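You operate a simulated robot arm through the tools that you are given. There is no shell and no other tool. Be economical: measure what you need, move in short steps, check, and stop when the job is done.

Carry out the task below with a simulated robot arm. There is one attempt and no reset: what you move stays moved.

JOB
Form a card in the green mould and drain it with the bellows.
Fine: shake it even over the small vat, three strokes on the card drain grate, then back on the slatted board; other moulds and controls stay.

Only the result counts: the job must be done as asked and must still hold three seconds after the hand-in. Knocking over, shifting, dropping, spilling or breaking anything else fails it.

ROBOT AND FRAMES
A 6-joint arm with a two-finger parallel gripper, fixed in place. Base frame: the origin is at the foot of the arm, x ahead of it, y to its left, z up; the work surface is at about z = 0. Lengths are in cm, angles in degrees, forces in N, time in s.
With the tool pointing down near the work surface it reaches from about 14 to 58 cm from the base axis. Its first joint turns from -66.0 to 66.0 degrees. Payload 2.1 kg.
The tool frame sits at the grasp point between the pads (the TCP): z along the fingers, y along the line on which they close. The tips reach 3 cm beyond it. The gripper opens to 9.4 cm. The fingers are 2.8 cm wide and 1 cm thick; the gripper's body (5 by 9.6 cm) begins 5.5 cm behind the TCP.
Orientation is that of the tool frame in the base frame, as a unit quaternion [x, y, z, w]. With the fingers straight down and closing along the base's y, the tool's x points along the base's -x, its y along +y and its z along -z.

CONTROLS
- The arm moves only by the tool step_arm. Its argument "plan" is a list of rows, each an object (a shift or turn left out is 0, a gripper value left out holds the last) with "delta_pos": the shift along the tool's x, y, z in units of 250 mm (1.0 is 250 mm), a list of three; "rot": the turn, a rotation vector about the tool's x, y, z in units of 90 degrees (1.0 is 90 degrees), a list of three. In form: [{"delta_pos": [x, y, z], "rot": [ax, ay, az]}, ...]. A call has 1 to 10 rows; each row is the pose to reach, as a shift and turn from the pose commanded when the call began, along the tool's axes at that moment. "gripper" is the finger opening in m, from 0 to 0.094, set as the call begins (left out, the last holds). A call with a number of a shift or a turn outside -1 to 1 is refused whole. A row lasts 0.2 s, in which the tool goes at most 5 cm and 8.6 degrees; a call with a longer step from one row to the next is refused whole, and so is a gripper value outside its range. A pose out of reach is approached as far as the arm can. The call stops where the force on the tool passes 40 N (or 10 N more than at its start, if that is more) or the arm is blocked; 0.2 s more then pass. Each finger travels about 7.2 cm/s and halts on what it meets, pressing with about 20 N; the grip force reading is that of the motor and also rises with nothing between the fingers. The clock runs only during rows and for 0.2 s after the last one: add rows that repeat a pose to give the fingers time. The reply holds the time, the measured pose of the TCP, the force on the tool along the base axes, the opening and the grip force, in the units named above and with some noise, with the torque about the TCP (base axes, N m) and any sound that the robot's microphone picked up.
- Cameras (640 x 400 px; columns grow to the right, rows downward): "scene" is fixed at [6.2, -36.93, 49.53]; the picture's right is [0.75, -0.66, 0.00], its down [-0.31, -0.35, -0.88] and it looks along [0.58, 0.67, -0.47] (base axes); focal length 214 px, centre (320, 200). "wrist" rides on the gripper at [7.6, 1.4, -10.3] in the tool frame; the picture's right is [-0.18, 0.98, 0.00], its down [-0.75, -0.14, -0.64] and it looks along [-0.63, -0.12, 0.77] (tool axes); focal length 243 px, centre (320, 200). There is no depth. A picture from a camera that has moved, and an enlarged one, comes with that camera's place and axes in the base frame and with its lens.
- snapshot(camera): a new picture of that camera. The clock stands still meanwhile.
- enlarge(camera, box): a new picture of the part [left, top, right, bottom] of that camera's present view, enlarged. The clock stands still meanwhile.
- close_job(): hands the job in; it is judged then, once.

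Work in short steps. Places have to be worked out from the pictures, the camera data and where the tool is seen: move nearer, look again, correct. Check each grasp and each placing, and mend what went wrong. You have 120 turns and 64 pictures in all, those below and enlarged ones among them. Open the gripper and draw the arm clear of the work before you hand the job in, unless the task says otherwise; then end with one line.

The tools are called after "Request:" by a JSON object that holds its "fn" and its "kwargs". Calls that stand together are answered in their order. step_arm: Moves the arm, as the interface text tells. Its arguments: {"type":"object","properties":{"plan":{"type":"array"},"gripper":{"type":"number"}},"required":["plan"]} The other tools are called the same way: snapshot (camera) takes a picture; enlarge (camera, box) takes an enlarged picture of a part of a camera's view; close_job () hands the job in.

At the start:

```text
time: 0.0
eef_pos: [26.13, 13.31, 41.65]
ee_rot: [0.0, 1.0, 0.001, 0.0]
contact_force: [-1.0, -1.1, 0.2]
torque: [-0.02, 0.01, -0.02]
width: 9.4
finger_force: 0.2
```

scene: 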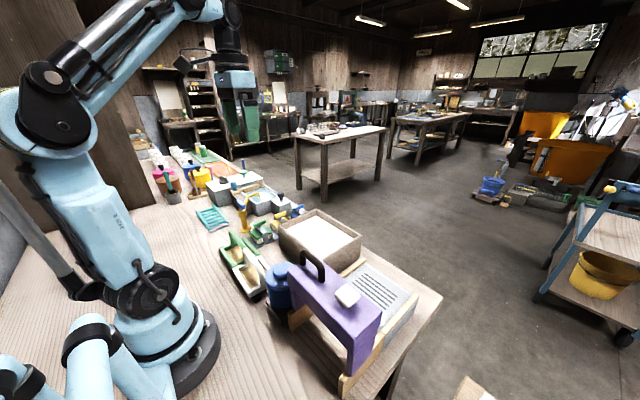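
wrist: 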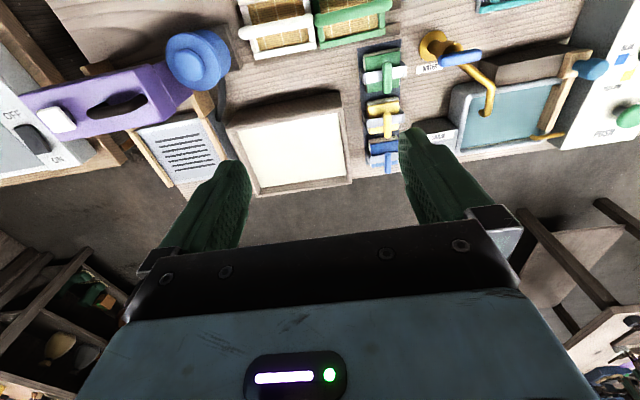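

I'll look closer at the work area first: the scene view shows moulds, vat, bellows and grate in the centre-bottom.

Request:
{"fn": "enlarge", "kwargs": {"camera": "scene", "box": [200, 180, 450, 400]}}

Request:
{"fn": "enlarge", "kwargs": {"camera": "scene", "box": [140, 130, 320, 260]}}

Request:
{"fn": "enlarge", "kwargs": {"camera": "wrist", "box": [0, 0, 340, 200]}}

Request:
{"fn": "enlarge", "kwargs": {"camera": "wrist", "box": [320, 0, 640, 190]}}

```text
1.82 times, centred on (325, 290) of scene
camera zoom: at [6.2, -36.93, 49.53], right [0.75, -0.66, 0.0], down [-0.31, -0.35, -0.88], along [0.58, 0.67, -0.47], focal length 390 px, centre (311, 36)
```

zoom: 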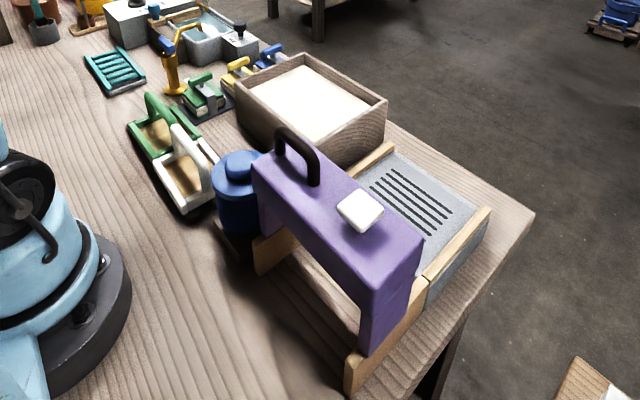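

```text
3.08 times, centred on (230, 195) of scene
camera zoom: at [6.2, -36.93, 49.53], right [0.75, -0.66, 0.0], down [-0.31, -0.35, -0.88], along [0.58, 0.67, -0.47], focal length 660 px, centre (597, 215)
```

zoom: 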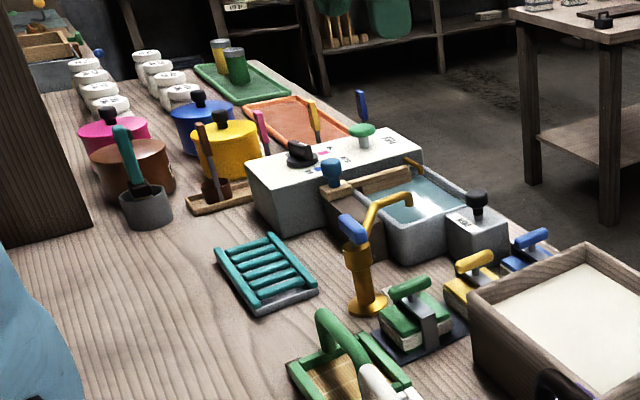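

```text
1.88 times, centred on (170, 100) of wrist
camera zoom: at [18.53, 14.6, 51.88], right [0.18, 0.98, 0.0], down [0.75, -0.14, 0.64], along [0.63, -0.12, -0.77], focal length 457 px, centre (602, 388)
```

zoom: 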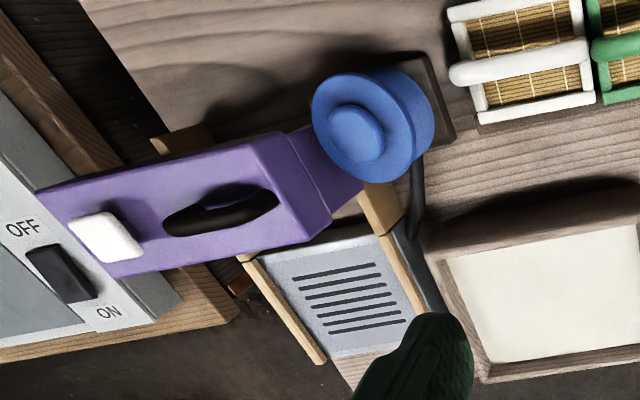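

```text
2.00 times, centred on (480, 95) of wrist
camera zoom: at [18.53, 14.6, 51.88], right [0.18, 0.98, 0.0], down [0.75, -0.14, 0.64], along [0.63, -0.12, -0.77], focal length 485 px, centre (0, 410)
```

zoom: 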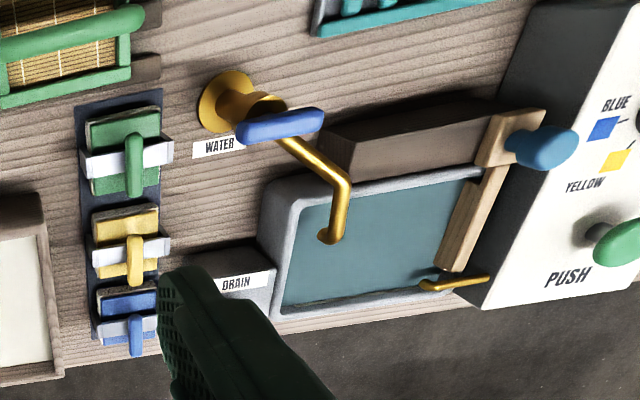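

The wooden vat with pulp is near (40,4), the moulds near (21,6..20), and the grate near (38,-20) with a blue bellows/pump and purple gantry. I draw back and get better views.

Request:
{"fn": "step_arm", "kwargs": {"plan": [{"delta_pos": [0.1, -0.15, 0]}, {"delta_pos": [0.2, -0.3, 0]}, {"delta_pos": [0.3, -0.45, 0]}, {"delta_pos": [0.3, -0.6, 0]}, {"delta_pos": [0.3, -0.75, 0]}, {"delta_pos": [0.3, -0.9, 0]}]}}

Request:
{"fn": "snapshot", "kwargs": {"camera": "wrist"}}

```text
time: 1.4
eef_pos: [18.63, -9.31, 41.77]
ee_rot: [0.0, 1.0, 0.001, 0.001]
contact_force: [-0.1, -1.0, 0.6]
torque: [-0.04, 0.02, -0.02]
width: 9.37
finger_force: 0.2
```

```text
57 pictures are left
camera wrist: at [11.09, -7.93, 52.01], right [0.18, 0.98, 0.0], down [0.75, -0.14, 0.64], along [0.63, -0.12, -0.77], focal length 243 px, centre (320, 200)
```

wrist: 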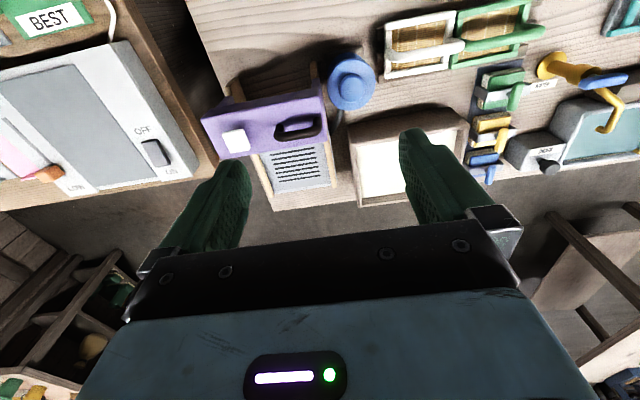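

The other table at the left is separate. I enlarge the grate/pump area and the moulds.

Request:
{"fn": "enlarge", "kwargs": {"camera": "wrist", "box": [200, 40, 400, 210]}}

Request:
{"fn": "enlarge", "kwargs": {"camera": "wrist", "box": [340, 0, 640, 190]}}

```text
2.35 times, centred on (300, 125) of wrist
camera zoom: at [11.09, -7.93, 52.01], right [0.18, 0.98, 0.0], down [0.75, -0.14, 0.64], along [0.63, -0.12, -0.77], focal length 571 px, centre (367, 376)
```

zoom: 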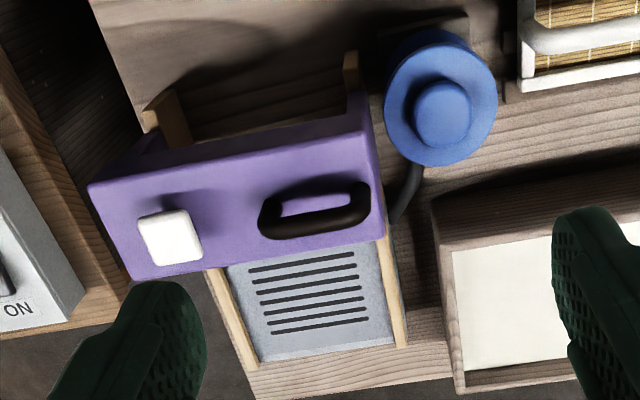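

```text
2.11 times, centred on (490, 95) of wrist
camera zoom: at [11.09, -7.93, 52.01], right [0.18, 0.98, 0.0], down [0.75, -0.14, 0.64], along [0.63, -0.12, -0.77], focal length 511 px, centre (-38, 421)
```

zoom: 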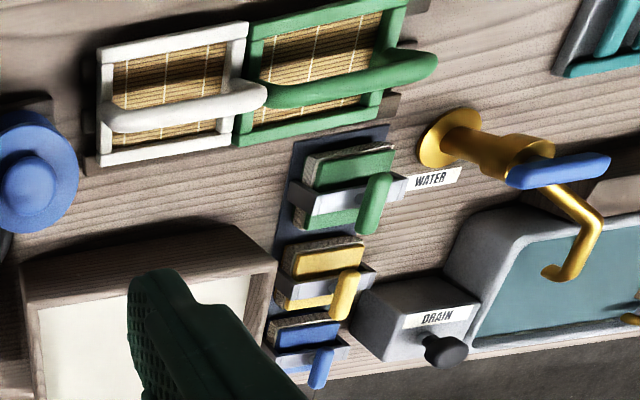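

The moulds sit side by side with arch handles lengthwise. I move lower behind the moulds to see them closely.

Request:
{"fn": "step_arm", "kwargs": {"plan": [{"delta_pos": [0, 0.15, 0.1]}, {"delta_pos": [0, 0.3, 0.2]}, {"delta_pos": [0.03, 0.45, 0.3]}, {"delta_pos": [0.05, 0.6, 0.4]}, {"delta_pos": [0.07, 0.75, 0.5]}, {"delta_pos": [0.08, 0.85, 0.6]}]}}

Request:
{"fn": "snapshot", "kwargs": {"camera": "wrist"}}

```text
time: 2.8
eef_pos: [16.62, 12.25, 26.58]
ee_rot: [0.001, 1.0, 0.001, 0.001]
contact_force: [0.4, 0.1, 0.2]
torque: [-0.04, 0.0, -0.01]
width: 9.41
finger_force: 0.1
```

```text
54 pictures are left
camera wrist: at [9.04, 13.55, 36.87], right [0.18, 0.98, 0.0], down [0.75, -0.14, 0.64], along [0.63, -0.12, -0.77], focal length 243 px, centre (320, 200)
```

wrist: 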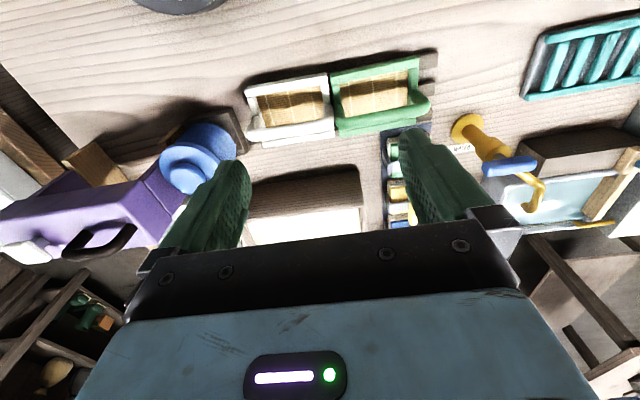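

Request:
{"fn": "enlarge", "kwargs": {"camera": "wrist", "box": [230, 40, 450, 170]}}

Request:
{"fn": "enlarge", "kwargs": {"camera": "scene", "box": [205, 195, 285, 310]}}

```text
2.91 times, centred on (340, 105) of wrist
camera zoom: at [9.04, 13.55, 36.87], right [0.18, 0.98, 0.0], down [0.75, -0.14, 0.64], along [0.63, -0.12, -0.77], focal length 706 px, centre (262, 476)
```

zoom: 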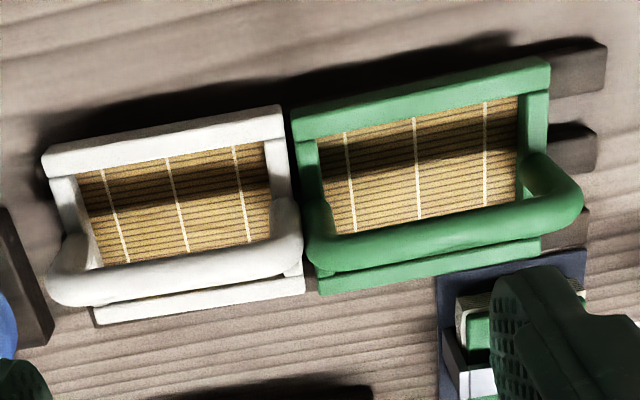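

```text
3.48 times, centred on (245, 252) of scene
camera zoom: at [6.2, -36.93, 49.53], right [0.75, -0.66, 0.0], down [-0.31, -0.35, -0.88], along [0.58, 0.67, -0.47], focal length 746 px, centre (581, 17)
```

zoom: 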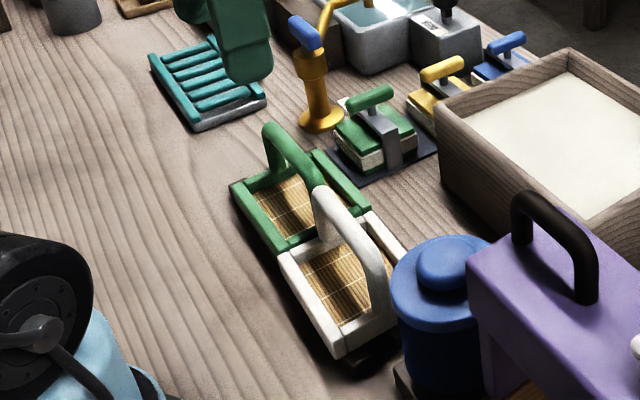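

The moulds rest on a slatted board of bars; green's centre ≈(20,18.5), its handle arches along y with the top near z 9–11. I rotate the tool +90° about its axis (fingers closing along x) and move above the green handle.

Request:
{"fn": "step_arm", "kwargs": {"plan": [{"delta_pos": [-0.02, 0.05, 0], "rot": [0, 0, 0.09]}, {"delta_pos": [-0.04, 0.1, 0], "rot": [0, 0, 0.18]}, {"delta_pos": [-0.07, 0.15, 0], "rot": [0, 0, 0.27]}, {"delta_pos": [-0.1, 0.2, 0], "rot": [0, 0, 0.36]}, {"delta_pos": [-0.13, 0.25, 0], "rot": [0, 0, 0.45]}, {"delta_pos": [-0.156, 0.25, 0], "rot": [0, 0, 0.54]}, {"delta_pos": [-0.156, 0.25, 0], "rot": [0, 0, 0.63]}, {"delta_pos": [-0.156, 0.25, 0], "rot": [0, 0, 0.72]}, {"delta_pos": [-0.156, 0.25, 0], "rot": [0, 0, 0.81]}, {"delta_pos": [-0.156, 0.25, 0], "rot": [0, 0, 0.9]}]}}

Request:
{"fn": "step_arm", "kwargs": {"plan": [{"delta_pos": [0, 0, 0], "rot": [0, 0, 0.09]}, {"delta_pos": [0, 0, 0.1], "rot": [0, 0, 0.1]}, {"delta_pos": [0, 0, 0.16], "rot": [0, 0, 0.1]}]}}

Request:
{"fn": "snapshot", "kwargs": {"camera": "wrist"}}

Request:
{"fn": "enlarge", "kwargs": {"camera": "scene", "box": [180, 150, 310, 310]}}

```text
time: 5.0
eef_pos: [20.51, 18.39, 26.61]
ee_rot: [0.651, 0.759, 0.001, 0.0]
contact_force: [-0.1, 0.3, 0.8]
torque: [0.02, -0.01, -0.03]
width: 9.43
finger_force: 0.2
```

```text
time: 5.8
eef_pos: [20.5, 18.32, 22.62]
ee_rot: [0.708, 0.707, 0.001, 0.0]
contact_force: [0.5, -0.1, -0.9]
torque: [0.03, -0.01, -0.03]
width: 9.4
finger_force: 0.1
```

```text
51 pictures are left
camera wrist: at [22.0, 25.86, 32.88], right [0.98, -0.19, 0.0], down [-0.14, -0.75, 0.64], along [-0.12, -0.63, -0.77], focal length 243 px, centre (320, 200)
```

wrist: 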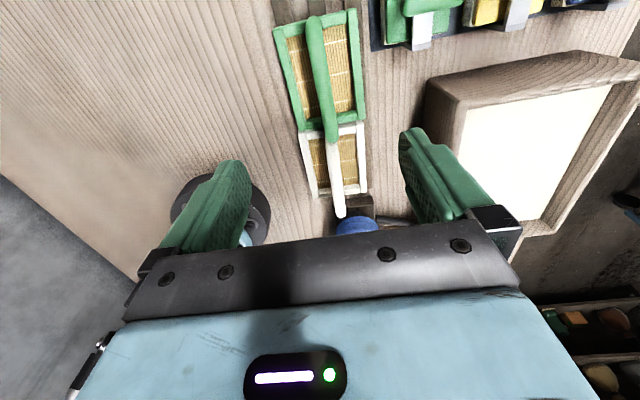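

```text
2.50 times, centred on (245, 230) of scene
camera zoom: at [6.2, -36.93, 49.53], right [0.75, -0.66, 0.0], down [-0.31, -0.35, -0.88], along [0.58, 0.67, -0.47], focal length 536 px, centre (508, 125)
```

zoom: 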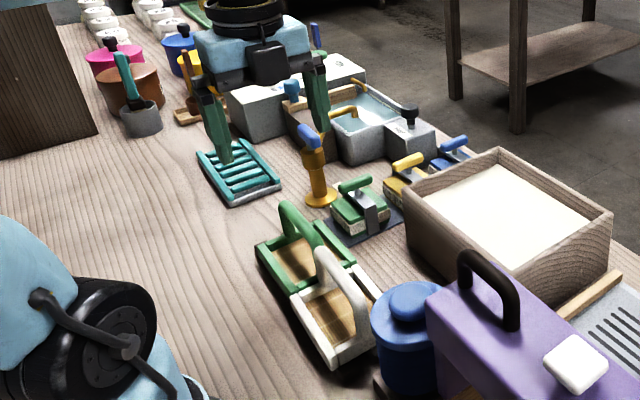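

Handle line is at x≈21.0, mould centre y≈18.9, handle top z≈10. I narrow the opening, align and descend partway to check.

Request:
{"fn": "step_arm", "kwargs": {"plan": [{"delta_pos": [0.023, 0.022, 0.1]}, {"delta_pos": [0.023, 0.022, 0.25]}, {"delta_pos": [0.023, 0.022, 0.36]}, {"delta_pos": [0.023, 0.022, 0.36]}], "gripper": 0.05}}

Request:
{"fn": "snapshot", "kwargs": {"camera": "wrist"}}

Request:
{"fn": "enlarge", "kwargs": {"camera": "scene", "box": [190, 180, 290, 300]}}

```text
time: 6.8
eef_pos: [21.18, 18.89, 13.69]
ee_rot: [0.708, 0.707, 0.001, 0.0]
contact_force: [-0.7, -0.3, 0.2]
torque: [0.03, 0.03, -0.03]
width: 5.0
finger_force: 0.2
```

```text
49 pictures are left
camera wrist: at [22.71, 26.42, 23.92], right [0.98, -0.18, 0.0], down [-0.14, -0.75, 0.64], along [-0.12, -0.63, -0.77], focal length 243 px, centre (320, 200)
```

wrist: 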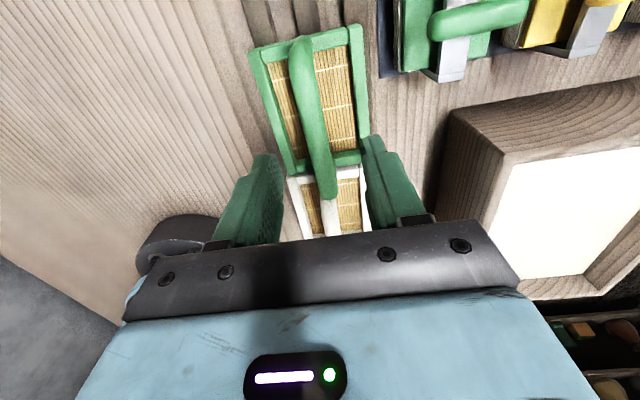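

```text
3.33 times, centred on (240, 240) of scene
camera zoom: at [6.2, -36.93, 49.53], right [0.75, -0.66, 0.0], down [-0.31, -0.35, -0.88], along [0.58, 0.67, -0.47], focal length 715 px, centre (587, 67)
```

zoom: 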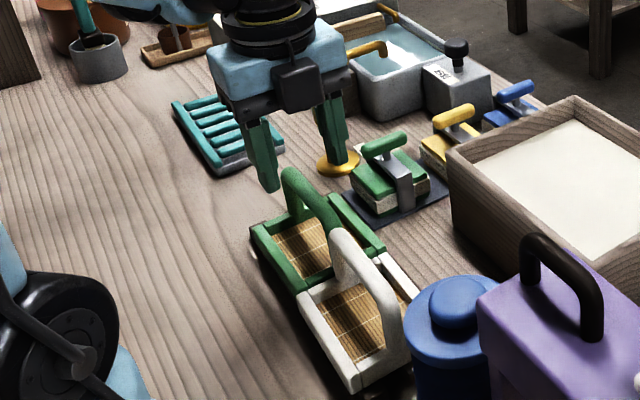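

The handle lies centred between the fingers (x≈21.2). I descend to z≈9.3 around it.

Request:
{"fn": "step_arm", "kwargs": {"plan": [{"delta_pos": [0, 0, 0.09]}, {"delta_pos": [0, 0, 0.176]}, {"delta_pos": [0, 0, 0.176]}]}}

Request:
{"fn": "enlarge", "kwargs": {"camera": "scene", "box": [200, 190, 280, 300]}}

Request:
{"fn": "snapshot", "kwargs": {"camera": "wrist"}}

```text
time: 7.6
eef_pos: [21.17, 18.89, 9.27]
ee_rot: [0.708, 0.706, 0.001, 0.0]
contact_force: [-0.1, -0.3, 0.5]
torque: [0.03, 0.03, -0.01]
width: 4.99
finger_force: 0.0
```

```text
3.64 times, centred on (240, 245) of scene
camera zoom: at [6.2, -36.93, 49.53], right [0.75, -0.66, 0.0], down [-0.31, -0.35, -0.88], along [0.58, 0.67, -0.47], focal length 780 px, centre (611, 36)
```

zoom: 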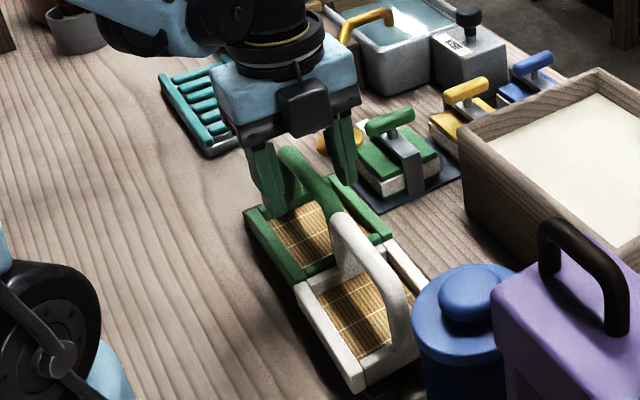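

```text
46 pictures are left
camera wrist: at [22.63, 26.52, 19.47], right [0.98, -0.18, 0.0], down [-0.14, -0.75, 0.64], along [-0.12, -0.63, -0.77], focal length 243 px, centre (320, 200)
```

wrist: 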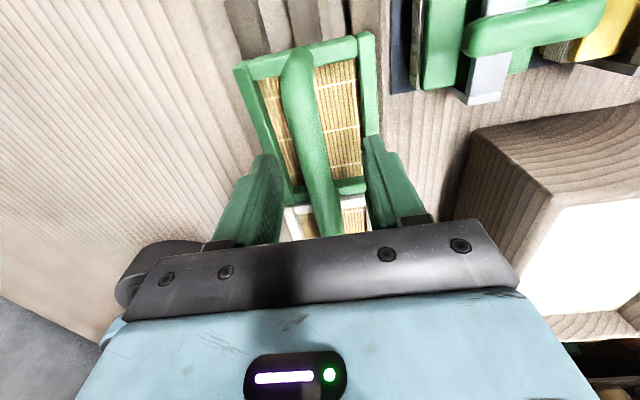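

The handle is between the fingers with clearance below. I close on it.

Request:
{"fn": "step_arm", "kwargs": {"plan": [{"delta_pos": [0, 0, 0]}, {"delta_pos": [0, 0, 0]}, {"delta_pos": [0, 0, 0]}, {"delta_pos": [0, 0, 0]}], "gripper": 0.0}}

```text
time: 8.6
eef_pos: [21.04, 19.02, 9.21]
ee_rot: [0.707, 0.707, 0.001, 0.001]
contact_force: [-1.1, -0.6, 8.2]
torque: [0.01, -0.02, 0.22]
width: 1.48
finger_force: 19.9
```

Gripped at 1.5 cm width. I lift gently.

Request:
{"fn": "step_arm", "kwargs": {"plan": [{"delta_pos": [0, 0, -0.02]}, {"delta_pos": [0, 0, -0.06]}, {"delta_pos": [0, 0, -0.12]}, {"delta_pos": [0, 0, -0.2]}, {"delta_pos": [0, 0, -0.3]}, {"delta_pos": [0, 0, -0.4]}, {"delta_pos": [0, 0, -0.44]}]}}

Request:
{"fn": "enlarge", "kwargs": {"camera": "scene", "box": [180, 130, 320, 310]}}

Request:
{"fn": "snapshot", "kwargs": {"camera": "wrist"}}

```text
time: 10.2
eef_pos: [20.94, 19.04, 20.06]
ee_rot: [0.707, 0.707, 0.001, 0.0]
contact_force: [-0.7, 0.0, -0.7]
torque: [-0.03, -0.02, 0.01]
width: 1.4
finger_force: 19.8
```

```text
2.22 times, centred on (250, 220) of scene
camera zoom: at [6.2, -36.93, 49.53], right [0.75, -0.66, 0.0], down [-0.31, -0.35, -0.88], along [0.58, 0.67, -0.47], focal length 477 px, centre (476, 156)
```

zoom: 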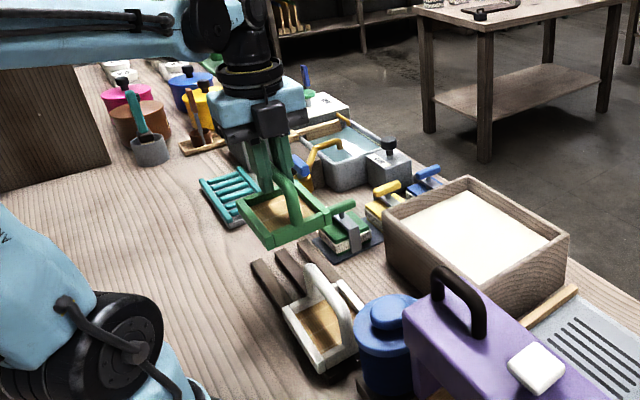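

```text
44 pictures are left
camera wrist: at [22.49, 26.41, 30.35], right [0.98, -0.18, 0.0], down [-0.14, -0.75, 0.64], along [-0.12, -0.63, -0.77], focal length 243 px, centre (320, 200)
```

wrist: 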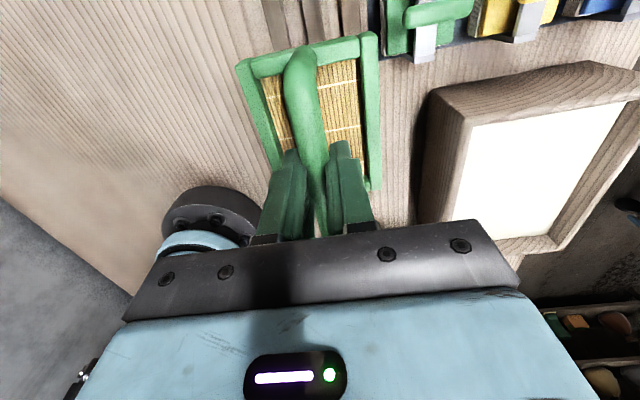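

Lifted level; the slatted board (three bars) is visible underneath. I carry it at this height over the vat centre (~41.3, 4.6).

Request:
{"fn": "step_arm", "kwargs": {"plan": [{"delta_pos": [-0.05, 0.07, 0]}, {"delta_pos": [-0.13, 0.18, 0]}, {"delta_pos": [-0.22, 0.31, 0]}, {"delta_pos": [-0.31, 0.44, 0]}, {"delta_pos": [-0.4, 0.57, 0]}, {"delta_pos": [-0.49, 0.69, 0]}, {"delta_pos": [-0.55, 0.78, 0]}, {"delta_pos": [-0.576, 0.81, 0]}, {"delta_pos": [-0.576, 0.81, 0]}]}}

Request:
{"fn": "enlarge", "kwargs": {"camera": "scene", "box": [230, 130, 430, 310]}}

Request:
{"fn": "snapshot", "kwargs": {"camera": "wrist"}}

```text
time: 12.2
eef_pos: [41.28, 4.43, 20.15]
ee_rot: [0.707, 0.708, 0.001, -0.001]
contact_force: [0.3, -0.6, -1.2]
torque: [0.03, -0.02, 0.04]
width: 1.41
finger_force: 19.2
```

```text
2.22 times, centred on (330, 220) of scene
camera zoom: at [6.2, -36.93, 49.53], right [0.75, -0.66, 0.0], down [-0.31, -0.35, -0.88], along [0.58, 0.67, -0.47], focal length 477 px, centre (298, 156)
```

zoom: 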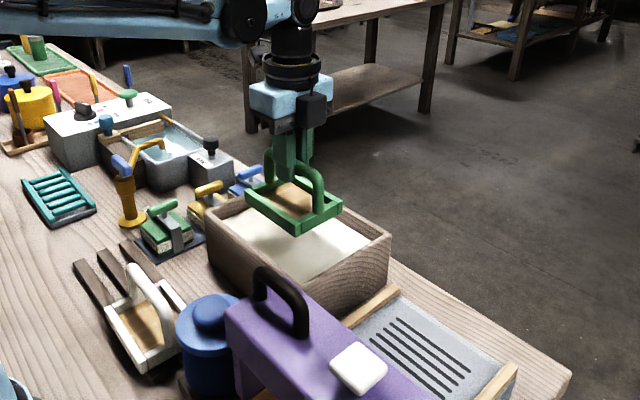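

```text
42 pictures are left
camera wrist: at [42.75, 12.01, 30.41], right [0.98, -0.18, 0.0], down [-0.14, -0.75, 0.64], along [-0.12, -0.63, -0.77], focal length 243 px, centre (320, 200)
```

wrist: 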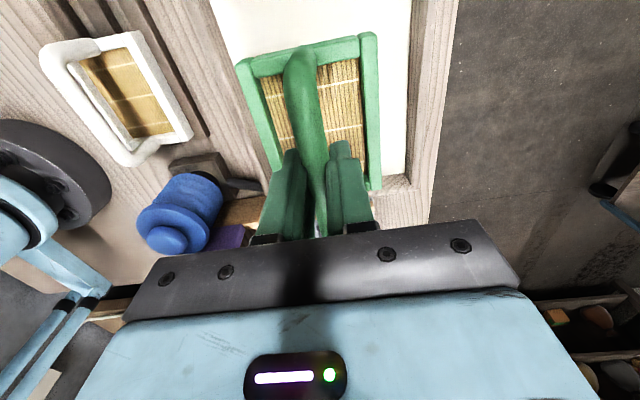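

The mould is centred in the vat opening (inner ≈ x 33.5–49.8). I lower it level into the pulp to z≈9.2, watching force.

Request:
{"fn": "step_arm", "kwargs": {"plan": [{"delta_pos": [0.01, 0.01, 0.1]}, {"delta_pos": [0.01, 0.01, 0.2]}, {"delta_pos": [0.01, 0.01, 0.28]}, {"delta_pos": [0.01, 0.01, 0.32]}, {"delta_pos": [0.01, 0.01, 0.36]}, {"delta_pos": [0.01, 0.01, 0.4]}, {"delta_pos": [0.01, 0.01, 0.435]}, {"delta_pos": [0.01, 0.01, 0.435]}, {"delta_pos": [0.01, 0.01, 0.435]}]}}

Request:
{"fn": "enlarge", "kwargs": {"camera": "scene", "box": [270, 150, 390, 270]}}

Request:
{"fn": "snapshot", "kwargs": {"camera": "wrist"}}

```text
time: 14.2
eef_pos: [41.57, 4.72, 9.26]
ee_rot: [0.708, 0.707, 0.002, 0.0]
contact_force: [0.3, 0.3, -0.9]
torque: [0.0, 0.02, 0.0]
width: 1.42
finger_force: 19.5
```

```text
3.33 times, centred on (330, 210) of scene
camera zoom: at [6.2, -36.93, 49.53], right [0.75, -0.66, 0.0], down [-0.31, -0.35, -0.88], along [0.58, 0.67, -0.47], focal length 715 px, centre (287, 167)
```

zoom: 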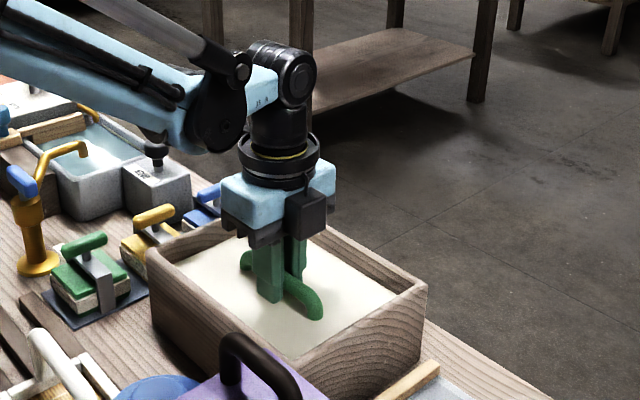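

```text
40 pictures are left
camera wrist: at [43.02, 12.25, 19.59], right [0.98, -0.18, 0.0], down [-0.14, -0.75, 0.64], along [-0.12, -0.63, -0.77], focal length 243 px, centre (320, 200)
```

wrist: 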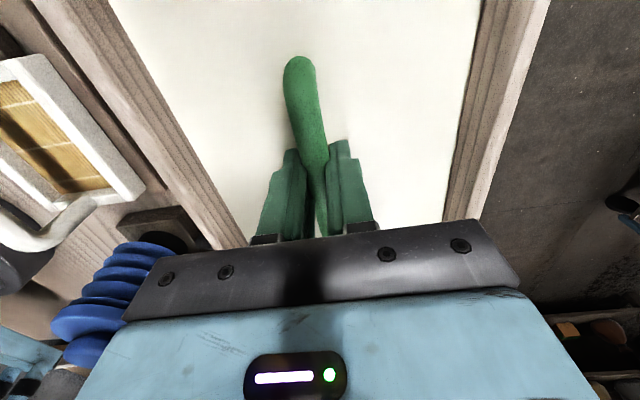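

Fully submerged, and the blue item is clearly ribbed bellows. I wait a moment then lift level slowly.

Request:
{"fn": "step_arm", "kwargs": {"plan": [{"delta_pos": [0, 0, 0]}, {"delta_pos": [0, 0, 0]}, {"delta_pos": [0, 0, -0.03]}, {"delta_pos": [0, 0, -0.07]}, {"delta_pos": [0, 0, -0.11]}, {"delta_pos": [0, 0, -0.15]}, {"delta_pos": [0, 0, -0.19]}, {"delta_pos": [0, 0, -0.23]}, {"delta_pos": [0, 0, -0.26]}, {"delta_pos": [0, 0, -0.26]}]}}

Request:
{"fn": "snapshot", "kwargs": {"camera": "wrist"}}

Request:
{"fn": "enlarge", "kwargs": {"camera": "scene", "box": [270, 150, 390, 270]}}

```text
time: 16.4
eef_pos: [41.64, 4.78, 15.86]
ee_rot: [0.708, 0.707, 0.001, 0.0]
contact_force: [-0.8, 0.4, -0.6]
torque: [-0.01, 0.01, 0.01]
width: 1.39
finger_force: 20.5
```

```text
39 pictures are left
camera wrist: at [43.1, 12.25, 26.1], right [0.98, -0.18, 0.0], down [-0.14, -0.75, 0.64], along [-0.12, -0.63, -0.77], focal length 243 px, centre (320, 200)
```

wrist: 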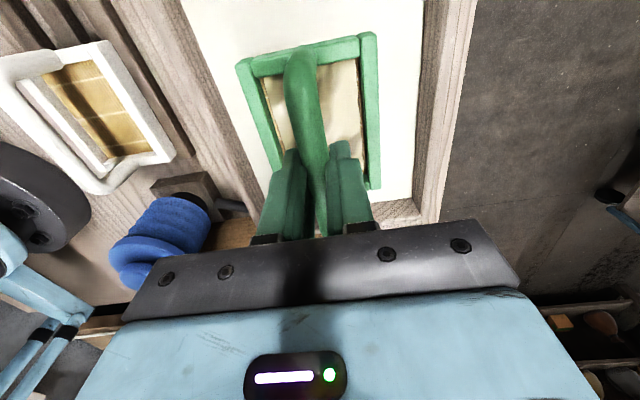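

```text
3.33 times, centred on (330, 210) of scene
camera zoom: at [6.2, -36.93, 49.53], right [0.75, -0.66, 0.0], down [-0.31, -0.35, -0.88], along [0.58, 0.67, -0.47], focal length 715 px, centre (287, 167)
```

zoom: 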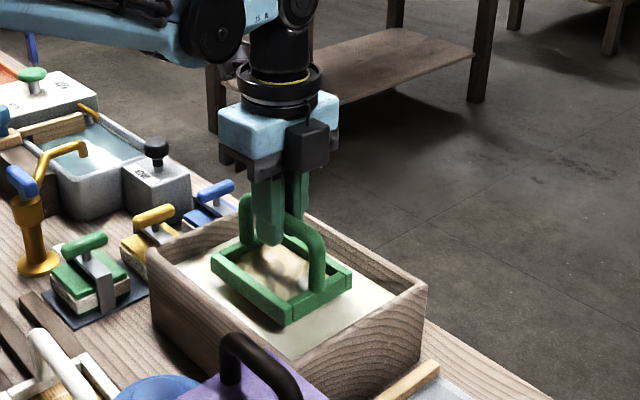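

The screen now holds an uneven (patchy) layer of pulp. I shake it level side to side in both directions over the vat.

Request:
{"fn": "step_arm", "kwargs": {"plan": [{"delta_pos": [0, 0.06, 0]}, {"delta_pos": [0, -0.06, 0]}, {"delta_pos": [0, 0.06, 0]}, {"delta_pos": [0, -0.06, 0]}, {"delta_pos": [0, 0.06, 0]}, {"delta_pos": [0, -0.06, 0]}, {"delta_pos": [0, 0.06, 0]}, {"delta_pos": [0, -0.06, 0]}, {"delta_pos": [0, 0, 0]}]}}

Request:
{"fn": "enlarge", "kwargs": {"camera": "scene", "box": [290, 180, 360, 250]}}

```text
time: 18.4
eef_pos: [41.51, 4.94, 15.7]
ee_rot: [0.707, 0.707, 0.001, 0.0]
contact_force: [0.1, 0.3, -1.3]
torque: [0.0, 0.04, 0.01]
width: 1.39
finger_force: 19.5
```

```text
5.71 times, centred on (325, 215) of scene
camera zoom: at [6.2, -36.93, 49.53], right [0.75, -0.66, 0.0], down [-0.31, -0.35, -0.88], along [0.58, 0.67, -0.47], focal length 1226 px, centre (291, 114)
```

zoom: 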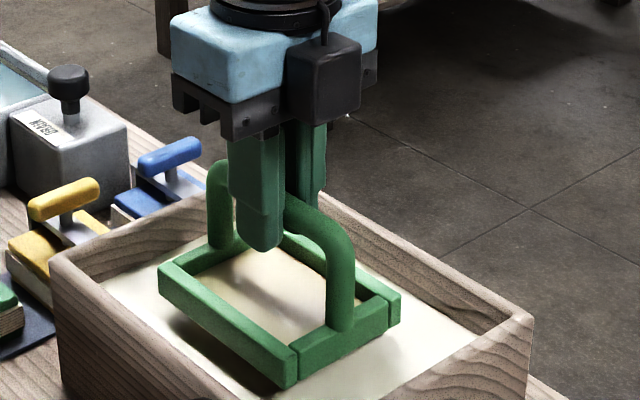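

The layer looks uniform now; I confirm with the wrist view.

Request:
{"fn": "enlarge", "kwargs": {"camera": "wrist", "box": [220, 20, 400, 200]}}

```text
2.22 times, centred on (310, 110) of wrist
camera zoom: at [43.03, 12.41, 26.03], right [0.98, -0.18, 0.0], down [-0.14, -0.75, 0.64], along [-0.12, -0.63, -0.77], focal length 539 px, centre (342, 400)
```

zoom: 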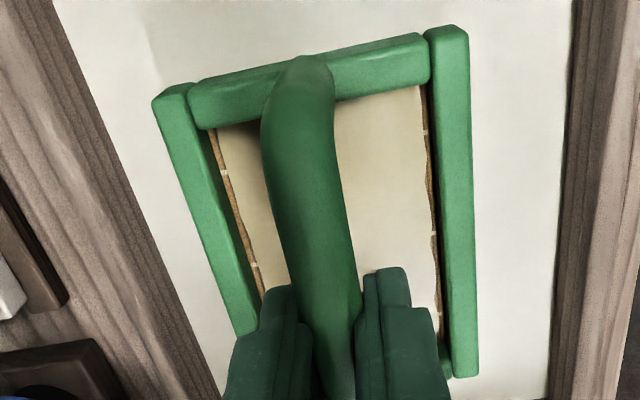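

Even, full sheet. I raise it a little and carry it to above the grate centre (~38.3, -18.5).

Request:
{"fn": "step_arm", "kwargs": {"plan": [{"delta_pos": [0, 0, -0.08]}, {"delta_pos": [-0.06, -0.01, -0.17]}, {"delta_pos": [-0.18, -0.03, -0.17]}, {"delta_pos": [-0.32, -0.05, -0.17]}, {"delta_pos": [-0.46, -0.07, -0.17]}, {"delta_pos": [-0.6, -0.09, -0.17]}, {"delta_pos": [-0.74, -0.11, -0.17]}, {"delta_pos": [-0.86, -0.13, -0.17]}, {"delta_pos": [-0.93, -0.13, -0.17]}, {"delta_pos": [-0.93, -0.13, -0.17]}]}}

Request:
{"fn": "enlarge", "kwargs": {"camera": "scene", "box": [280, 180, 460, 360]}}

Request:
{"fn": "snapshot", "kwargs": {"camera": "wrist"}}

```text
time: 20.6
eef_pos: [38.31, -18.42, 20.01]
ee_rot: [0.707, 0.707, 0.001, 0.0]
contact_force: [0.6, -0.7, -0.2]
torque: [0.0, -0.03, -0.01]
width: 1.39
finger_force: 20.0
```

```text
2.22 times, centred on (370, 270) of scene
camera zoom: at [6.2, -36.93, 49.53], right [0.75, -0.66, 0.0], down [-0.31, -0.35, -0.88], along [0.58, 0.67, -0.47], focal length 477 px, centre (209, 44)
```

zoom: 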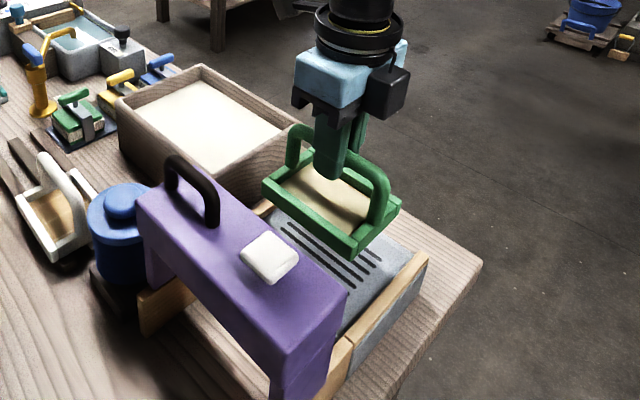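

```text
34 pictures are left
camera wrist: at [39.82, -11.0, 30.28], right [0.98, -0.18, 0.0], down [-0.14, -0.75, 0.64], along [-0.12, -0.63, -0.77], focal length 243 px, centre (320, 200)
```

wrist: 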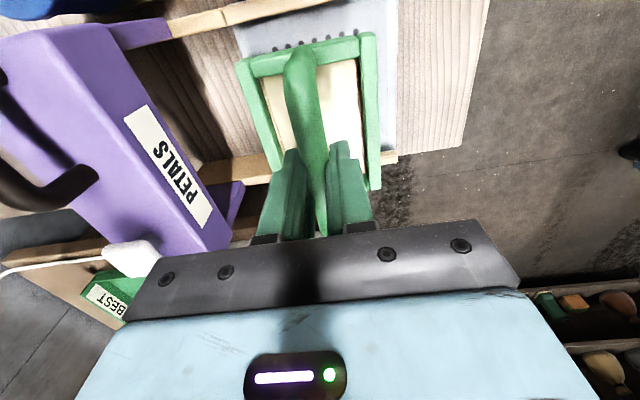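

The purple hood is a petal dispenser — leave it. The grate slots centre at ≈(38.35,-18.5), matching the mould position. I lower toward the grate.

Request:
{"fn": "step_arm", "kwargs": {"plan": [{"delta_pos": [0, 0, 0.08]}, {"delta_pos": [0, 0, 0.16]}, {"delta_pos": [0, 0, 0.22]}, {"delta_pos": [0, 0, 0.24]}, {"delta_pos": [0, 0, 0.24]}]}}

Request:
{"fn": "enlarge", "kwargs": {"camera": "scene", "box": [320, 220, 430, 330]}}

```text
time: 21.8
eef_pos: [38.42, -18.51, 14.05]
ee_rot: [0.707, 0.707, 0.001, 0.0]
contact_force: [0.1, 0.3, -0.7]
torque: [0.02, -0.02, -0.01]
width: 1.38
finger_force: 20.5
```

```text
3.64 times, centred on (375, 275) of scene
camera zoom: at [6.2, -36.93, 49.53], right [0.75, -0.66, 0.0], down [-0.31, -0.35, -0.88], along [0.58, 0.67, -0.47], focal length 780 px, centre (120, -73)
```

zoom: 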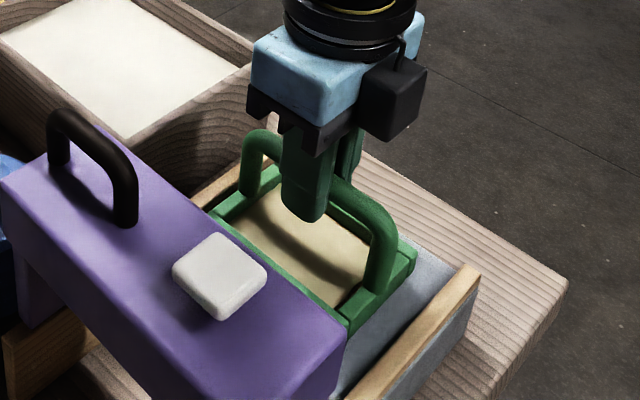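

Close to the grate now; I lower in 3 mm steps to feel contact.

Request:
{"fn": "step_arm", "kwargs": {"plan": [{"delta_pos": [0, 0, 0.012]}, {"delta_pos": [0, 0, 0.024]}, {"delta_pos": [0, 0, 0.036]}]}}

```text
time: 22.6
eef_pos: [38.38, -18.58, 13.08]
ee_rot: [0.707, 0.707, 0.001, 0.0]
contact_force: [0.7, 0.3, -0.7]
torque: [-0.02, -0.03, 0.01]
width: 1.42
finger_force: 20.0
```

Request:
{"fn": "step_arm", "kwargs": {"plan": [{"delta_pos": [0, 0, 0.012]}, {"delta_pos": [0, 0, 0.024]}]}}

```text
time: 23.3
eef_pos: [38.28, -18.53, 12.76]
ee_rot: [0.708, 0.707, 0.0, 0.0]
contact_force: [0.3, 0.1, 5.4]
torque: [0.02, -0.02, -0.03]
width: 1.42
finger_force: 20.3
stopped in row 2: the force on the tool passed its limit at 43 N (the readings are from after the stop); the commanded pose is now the measured one
```

Contact at z≈12.76: the mould is on the grate. I release and check before rising.

Request:
{"fn": "step_arm", "kwargs": {"plan": [{"delta_pos": [0, 0, 0]}, {"delta_pos": [0, 0, 0]}, {"delta_pos": [0, 0, 0]}], "gripper": 0.05}}

Request:
{"fn": "step_arm", "kwargs": {"plan": [{"delta_pos": [0, 0, -0.08]}, {"delta_pos": [0, 0, -0.2]}, {"delta_pos": [0, 0, -0.36]}, {"delta_pos": [0, 0, -0.5]}]}}

Request:
{"fn": "enlarge", "kwargs": {"camera": "scene", "box": [240, 210, 440, 370]}}

Request:
{"fn": "snapshot", "kwargs": {"camera": "wrist"}}

```text
time: 24.1
eef_pos: [38.29, -18.6, 12.77]
ee_rot: [0.707, 0.707, 0.0, -0.001]
contact_force: [0.4, -0.3, 0.0]
torque: [0.01, 0.03, -0.02]
width: 4.98
finger_force: 0.0
```

```text
time: 25.1
eef_pos: [38.07, -18.55, 25.2]
ee_rot: [0.707, 0.707, 0.001, 0.0]
contact_force: [0.8, -0.1, -0.1]
torque: [-0.03, -0.02, -0.03]
width: 4.98
finger_force: 0.0
```

```text
2.50 times, centred on (340, 290) of scene
camera zoom: at [6.2, -36.93, 49.53], right [0.75, -0.66, 0.0], down [-0.31, -0.35, -0.88], along [0.58, 0.67, -0.47], focal length 536 px, centre (270, -25)
```

zoom: 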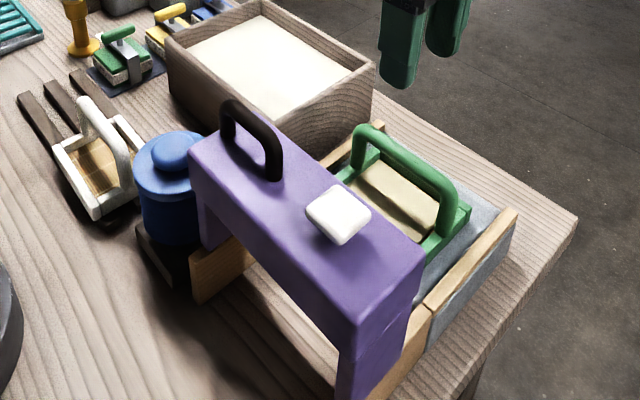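

```text
31 pictures are left
camera wrist: at [39.65, -11.09, 35.53], right [0.98, -0.18, 0.0], down [-0.14, -0.75, 0.64], along [-0.12, -0.63, -0.77], focal length 243 px, centre (320, 200)
```

wrist: 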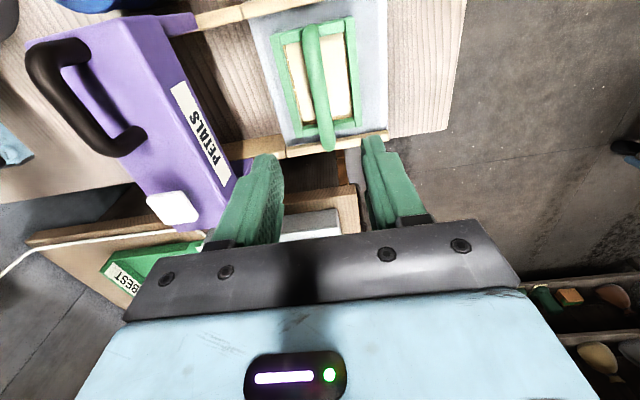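

The mould sits squarely on the grate. Now I raise, shut the fingers, and go around to above the bellows knob (~22.1, -5.4, top z≈14).

Request:
{"fn": "step_arm", "kwargs": {"plan": [{"delta_pos": [0.1, 0, -0.08]}, {"delta_pos": [0.26, 0, -0.08]}, {"delta_pos": [0.42, 0, -0.08]}, {"delta_pos": [0.525, -0.05, -0.08]}, {"delta_pos": [0.525, -0.2, -0.08]}, {"delta_pos": [0.525, -0.36, -0.08]}, {"delta_pos": [0.525, -0.52, -0.08]}, {"delta_pos": [0.525, -0.639, -0.08]}, {"delta_pos": [0.525, -0.639, -0.08]}], "gripper": 0.0}}

Request:
{"fn": "enlarge", "kwargs": {"camera": "scene", "box": [200, 180, 360, 340]}}

Request:
{"fn": "snapshot", "kwargs": {"camera": "wrist"}}

```text
time: 27.1
eef_pos: [22.5, -5.21, 27.19]
ee_rot: [0.707, 0.707, 0.001, -0.001]
contact_force: [-0.1, 0.2, -0.2]
torque: [0.01, -0.02, 0.02]
width: 0.01
finger_force: 20.1
```

```text
2.50 times, centred on (280, 260) of scene
camera zoom: at [6.2, -36.93, 49.53], right [0.75, -0.66, 0.0], down [-0.31, -0.35, -0.88], along [0.58, 0.67, -0.47], focal length 536 px, centre (420, 50)
```

zoom: 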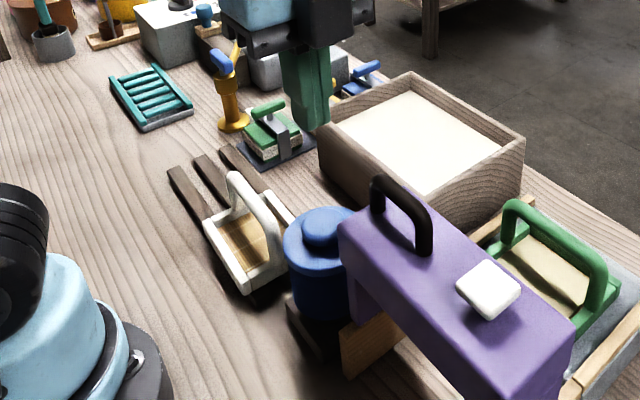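

```text
29 pictures are left
camera wrist: at [23.88, 2.28, 37.53], right [0.98, -0.18, 0.0], down [-0.14, -0.75, 0.64], along [-0.12, -0.63, -0.77], focal length 243 px, centre (320, 200)
```

wrist: 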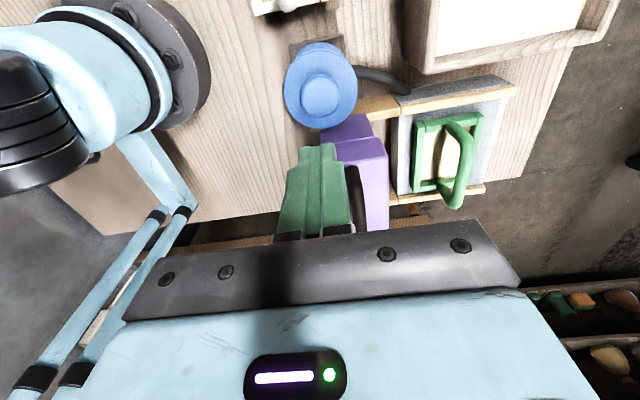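

Triangulating the knob from both views: ≈(22.5,-5.0), top z≈13.3. I descend to just above it.

Request:
{"fn": "step_arm", "kwargs": {"plan": [{"delta_pos": [0.008, 0, 0.12]}, {"delta_pos": [0.008, 0, 0.25]}, {"delta_pos": [0.008, 0, 0.35]}, {"delta_pos": [0.008, 0, 0.37]}, {"delta_pos": [0.008, 0, 0.37]}]}}

Request:
{"fn": "enlarge", "kwargs": {"camera": "scene", "box": [230, 220, 340, 330]}}

Request:
{"fn": "snapshot", "kwargs": {"camera": "wrist"}}

```text
time: 28.3
eef_pos: [22.31, -5.03, 17.82]
ee_rot: [0.707, 0.707, 0.001, 0.0]
contact_force: [-0.6, 0.1, -0.2]
torque: [0.03, 0.02, 0.04]
width: 0.0
finger_force: 20.2
```

```text
3.64 times, centred on (285, 275) of scene
camera zoom: at [6.2, -36.93, 49.53], right [0.75, -0.66, 0.0], down [-0.31, -0.35, -0.88], along [0.58, 0.67, -0.47], focal length 780 px, centre (447, -73)
```

zoom: 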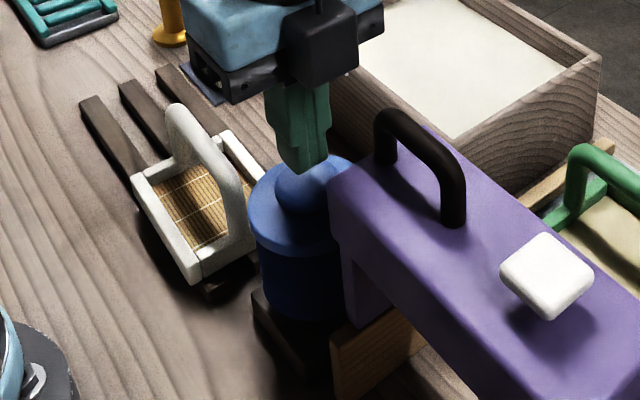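

```text
27 pictures are left
camera wrist: at [23.85, 2.39, 28.22], right [0.98, -0.18, 0.0], down [-0.14, -0.75, 0.64], along [-0.12, -0.63, -0.77], focal length 243 px, centre (320, 200)
```

wrist: 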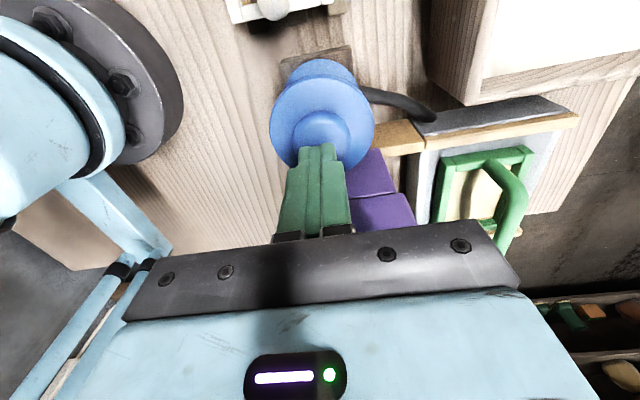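

Fingertips are just above the knob; I nudge 3–4 mm toward its centre and press the first stroke, watching for force.

Request:
{"fn": "step_arm", "kwargs": {"plan": [{"delta_pos": [0.014, 0.012, 0.01]}, {"delta_pos": [0.014, 0.012, 0.03]}, {"delta_pos": [0.014, 0.012, 0.05]}, {"delta_pos": [0.014, 0.012, 0.07]}, {"delta_pos": [0.014, 0.012, 0.09]}]}}

```text
time: 29.5
eef_pos: [22.46, -4.88, 15.79]
ee_rot: [0.707, 0.708, 0.001, -0.001]
contact_force: [0.3, 1.0, 2.3]
torque: [0.05, -0.02, -0.01]
width: 0.01
finger_force: 19.7
```

Contact begins at z≈15.8. I continue pressing.

Request:
{"fn": "step_arm", "kwargs": {"plan": [{"delta_pos": [0, 0, 0.02]}, {"delta_pos": [0, 0, 0.04]}, {"delta_pos": [0, 0, 0.06]}, {"delta_pos": [0, 0, 0.08]}, {"delta_pos": [0, 0, 0.1]}]}}

Request:
{"fn": "enlarge", "kwargs": {"camera": "scene", "box": [230, 220, 340, 330]}}

```text
time: 30.2
eef_pos: [22.59, -4.91, 14.92]
ee_rot: [0.707, 0.707, -0.001, -0.004]
contact_force: [-4.1, 0.7, 25.3]
torque: [0.01, 0.14, 0.03]
width: 0.0
finger_force: 19.7
heard: click
stopped in row 3: the force on the tool passed its limit at 53 N (the readings are from after the stop); the commanded pose is now the measured one
```

```text
3.64 times, centred on (285, 275) of scene
camera zoom: at [6.19, -36.93, 49.53], right [0.75, -0.66, 0.0], down [-0.31, -0.35, -0.88], along [0.58, 0.67, -0.47], focal length 780 px, centre (447, -73)
```

zoom: 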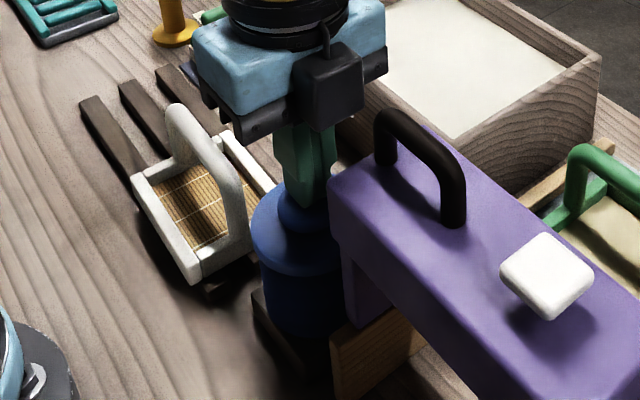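

A click: the stroke bottomed at z≈14.9. I release fully to let the bellows recover.

Request:
{"fn": "step_arm", "kwargs": {"plan": [{"delta_pos": [0, 0, -0.03]}, {"delta_pos": [0, 0, -0.06]}, {"delta_pos": [0, 0, -0.09]}, {"delta_pos": [0, 0, -0.11]}, {"delta_pos": [0, 0, -0.11]}, {"delta_pos": [0, 0, -0.11]}]}}

Request:
{"fn": "enlarge", "kwargs": {"camera": "scene", "box": [230, 210, 430, 340]}}

```text
time: 31.6
eef_pos: [22.69, -4.98, 17.45]
ee_rot: [0.707, 0.707, 0.0, -0.002]
contact_force: [-0.1, 0.7, 0.4]
torque: [0.01, -0.01, 0.0]
width: 0.0
finger_force: 19.9
```

```text
3.08 times, centred on (330, 275) of scene
camera zoom: at [6.2, -36.93, 49.53], right [0.75, -0.66, 0.0], down [-0.31, -0.35, -0.88], along [0.58, 0.67, -0.47], focal length 660 px, centre (289, -31)
```

zoom: 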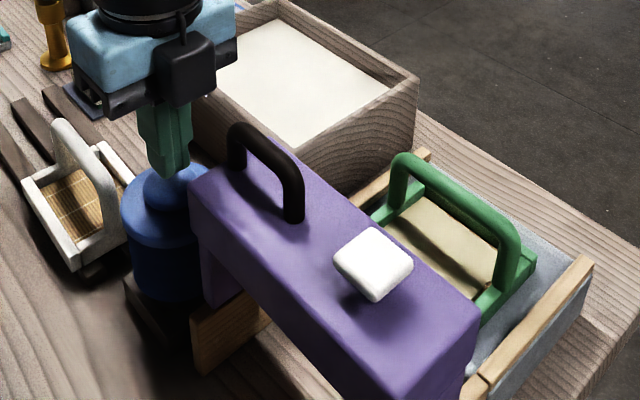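

Bellows back up. Second stroke.

Request:
{"fn": "step_arm", "kwargs": {"plan": [{"delta_pos": [0, 0, 0.03]}, {"delta_pos": [0, 0, 0.055]}, {"delta_pos": [0, 0, 0.075]}, {"delta_pos": [0, 0, 0.09]}, {"delta_pos": [0, 0, 0.105]}, {"delta_pos": [0, 0, 0.12]}]}}

```text
time: 33.0
eef_pos: [22.54, -4.8, 14.81]
ee_rot: [0.707, 0.707, -0.001, -0.004]
contact_force: [-3.6, 1.5, 23.7]
torque: [0.0, 0.12, 0.05]
width: 0.0
finger_force: 20.5
heard: click
stopped in row 6: the force on the tool passed its limit at 48 N (the readings are from after the stop); the commanded pose is now the measured one
```

Second click. Release fully again.

Request:
{"fn": "step_arm", "kwargs": {"plan": [{"delta_pos": [0, 0, -0.03]}, {"delta_pos": [0, 0, -0.06]}, {"delta_pos": [0, 0, -0.09]}, {"delta_pos": [0, 0, -0.11]}, {"delta_pos": [0, 0, -0.11]}, {"delta_pos": [0, 0, -0.11]}]}}

Request:
{"fn": "step_arm", "kwargs": {"plan": [{"delta_pos": [0, 0, 0.03]}, {"delta_pos": [0, 0, 0.055]}, {"delta_pos": [0, 0, 0.075]}, {"delta_pos": [0, 0, 0.09]}, {"delta_pos": [0, 0, 0.105]}, {"delta_pos": [0, 0, 0.12]}]}}

```text
time: 34.4
eef_pos: [22.56, -4.79, 17.58]
ee_rot: [0.707, 0.708, -0.001, -0.003]
contact_force: [0.0, 0.3, 0.1]
torque: [-0.01, -0.02, -0.03]
width: 0.0
finger_force: 19.8
```

```text
time: 35.7
eef_pos: [22.58, -4.81, 14.78]
ee_rot: [0.707, 0.707, -0.002, -0.005]
contact_force: [-3.6, 0.0, 23.6]
torque: [-0.05, 0.05, 0.03]
width: 0.0
finger_force: 20.1
heard: click
stopped in row 6: the force on the tool passed its limit at 49 N (the readings are from after the stop); the commanded pose is now the measured one
```

Third click. I rise clear and correct the half-degree tilt, then look at the card.

Request:
{"fn": "step_arm", "kwargs": {"plan": [{"delta_pos": [0, 0, -0.1]}, {"delta_pos": [0, 0, -0.24], "rot": [-0.006, -0.003, 0]}, {"delta_pos": [0, 0, -0.4], "rot": [-0.006, -0.003, 0]}, {"delta_pos": [0, 0, -0.5], "rot": [-0.006, -0.003, 0]}, {"delta_pos": [0, 0, -0.5], "rot": [-0.006, -0.003, 0]}]}}

Request:
{"fn": "snapshot", "kwargs": {"camera": "wrist"}}

Request:
{"fn": "enlarge", "kwargs": {"camera": "scene", "box": [230, 210, 430, 340]}}

```text
time: 36.9
eef_pos: [22.64, -5.04, 27.4]
ee_rot: [0.707, 0.707, -0.001, 0.001]
contact_force: [0.0, -0.7, -0.6]
torque: [0.03, 0.04, 0.01]
width: 0.02
finger_force: 20.3
```

```text
24 pictures are left
camera wrist: at [24.24, 2.54, 37.59], right [0.98, -0.18, 0.0], down [-0.14, -0.75, 0.64], along [-0.12, -0.63, -0.77], focal length 243 px, centre (320, 200)
```

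wrist: 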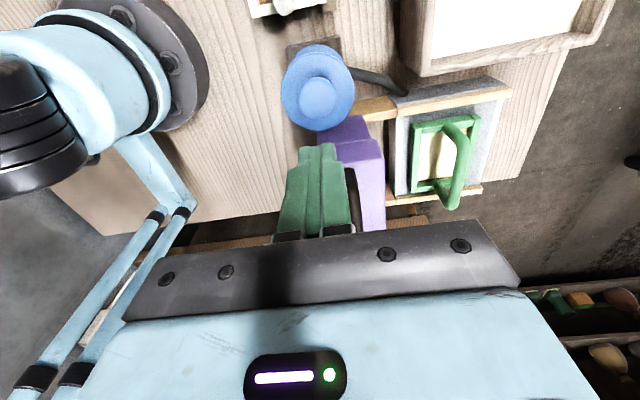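

```text
3.08 times, centred on (330, 275) of scene
camera zoom: at [6.2, -36.93, 49.53], right [0.75, -0.66, 0.0], down [-0.31, -0.35, -0.88], along [0.58, 0.67, -0.47], focal length 660 px, centre (289, -31)
```

zoom: 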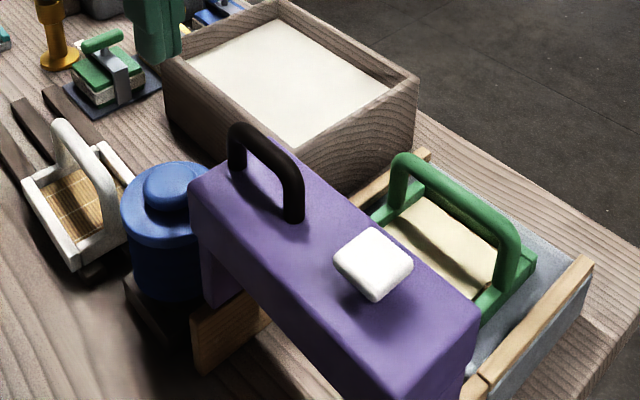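

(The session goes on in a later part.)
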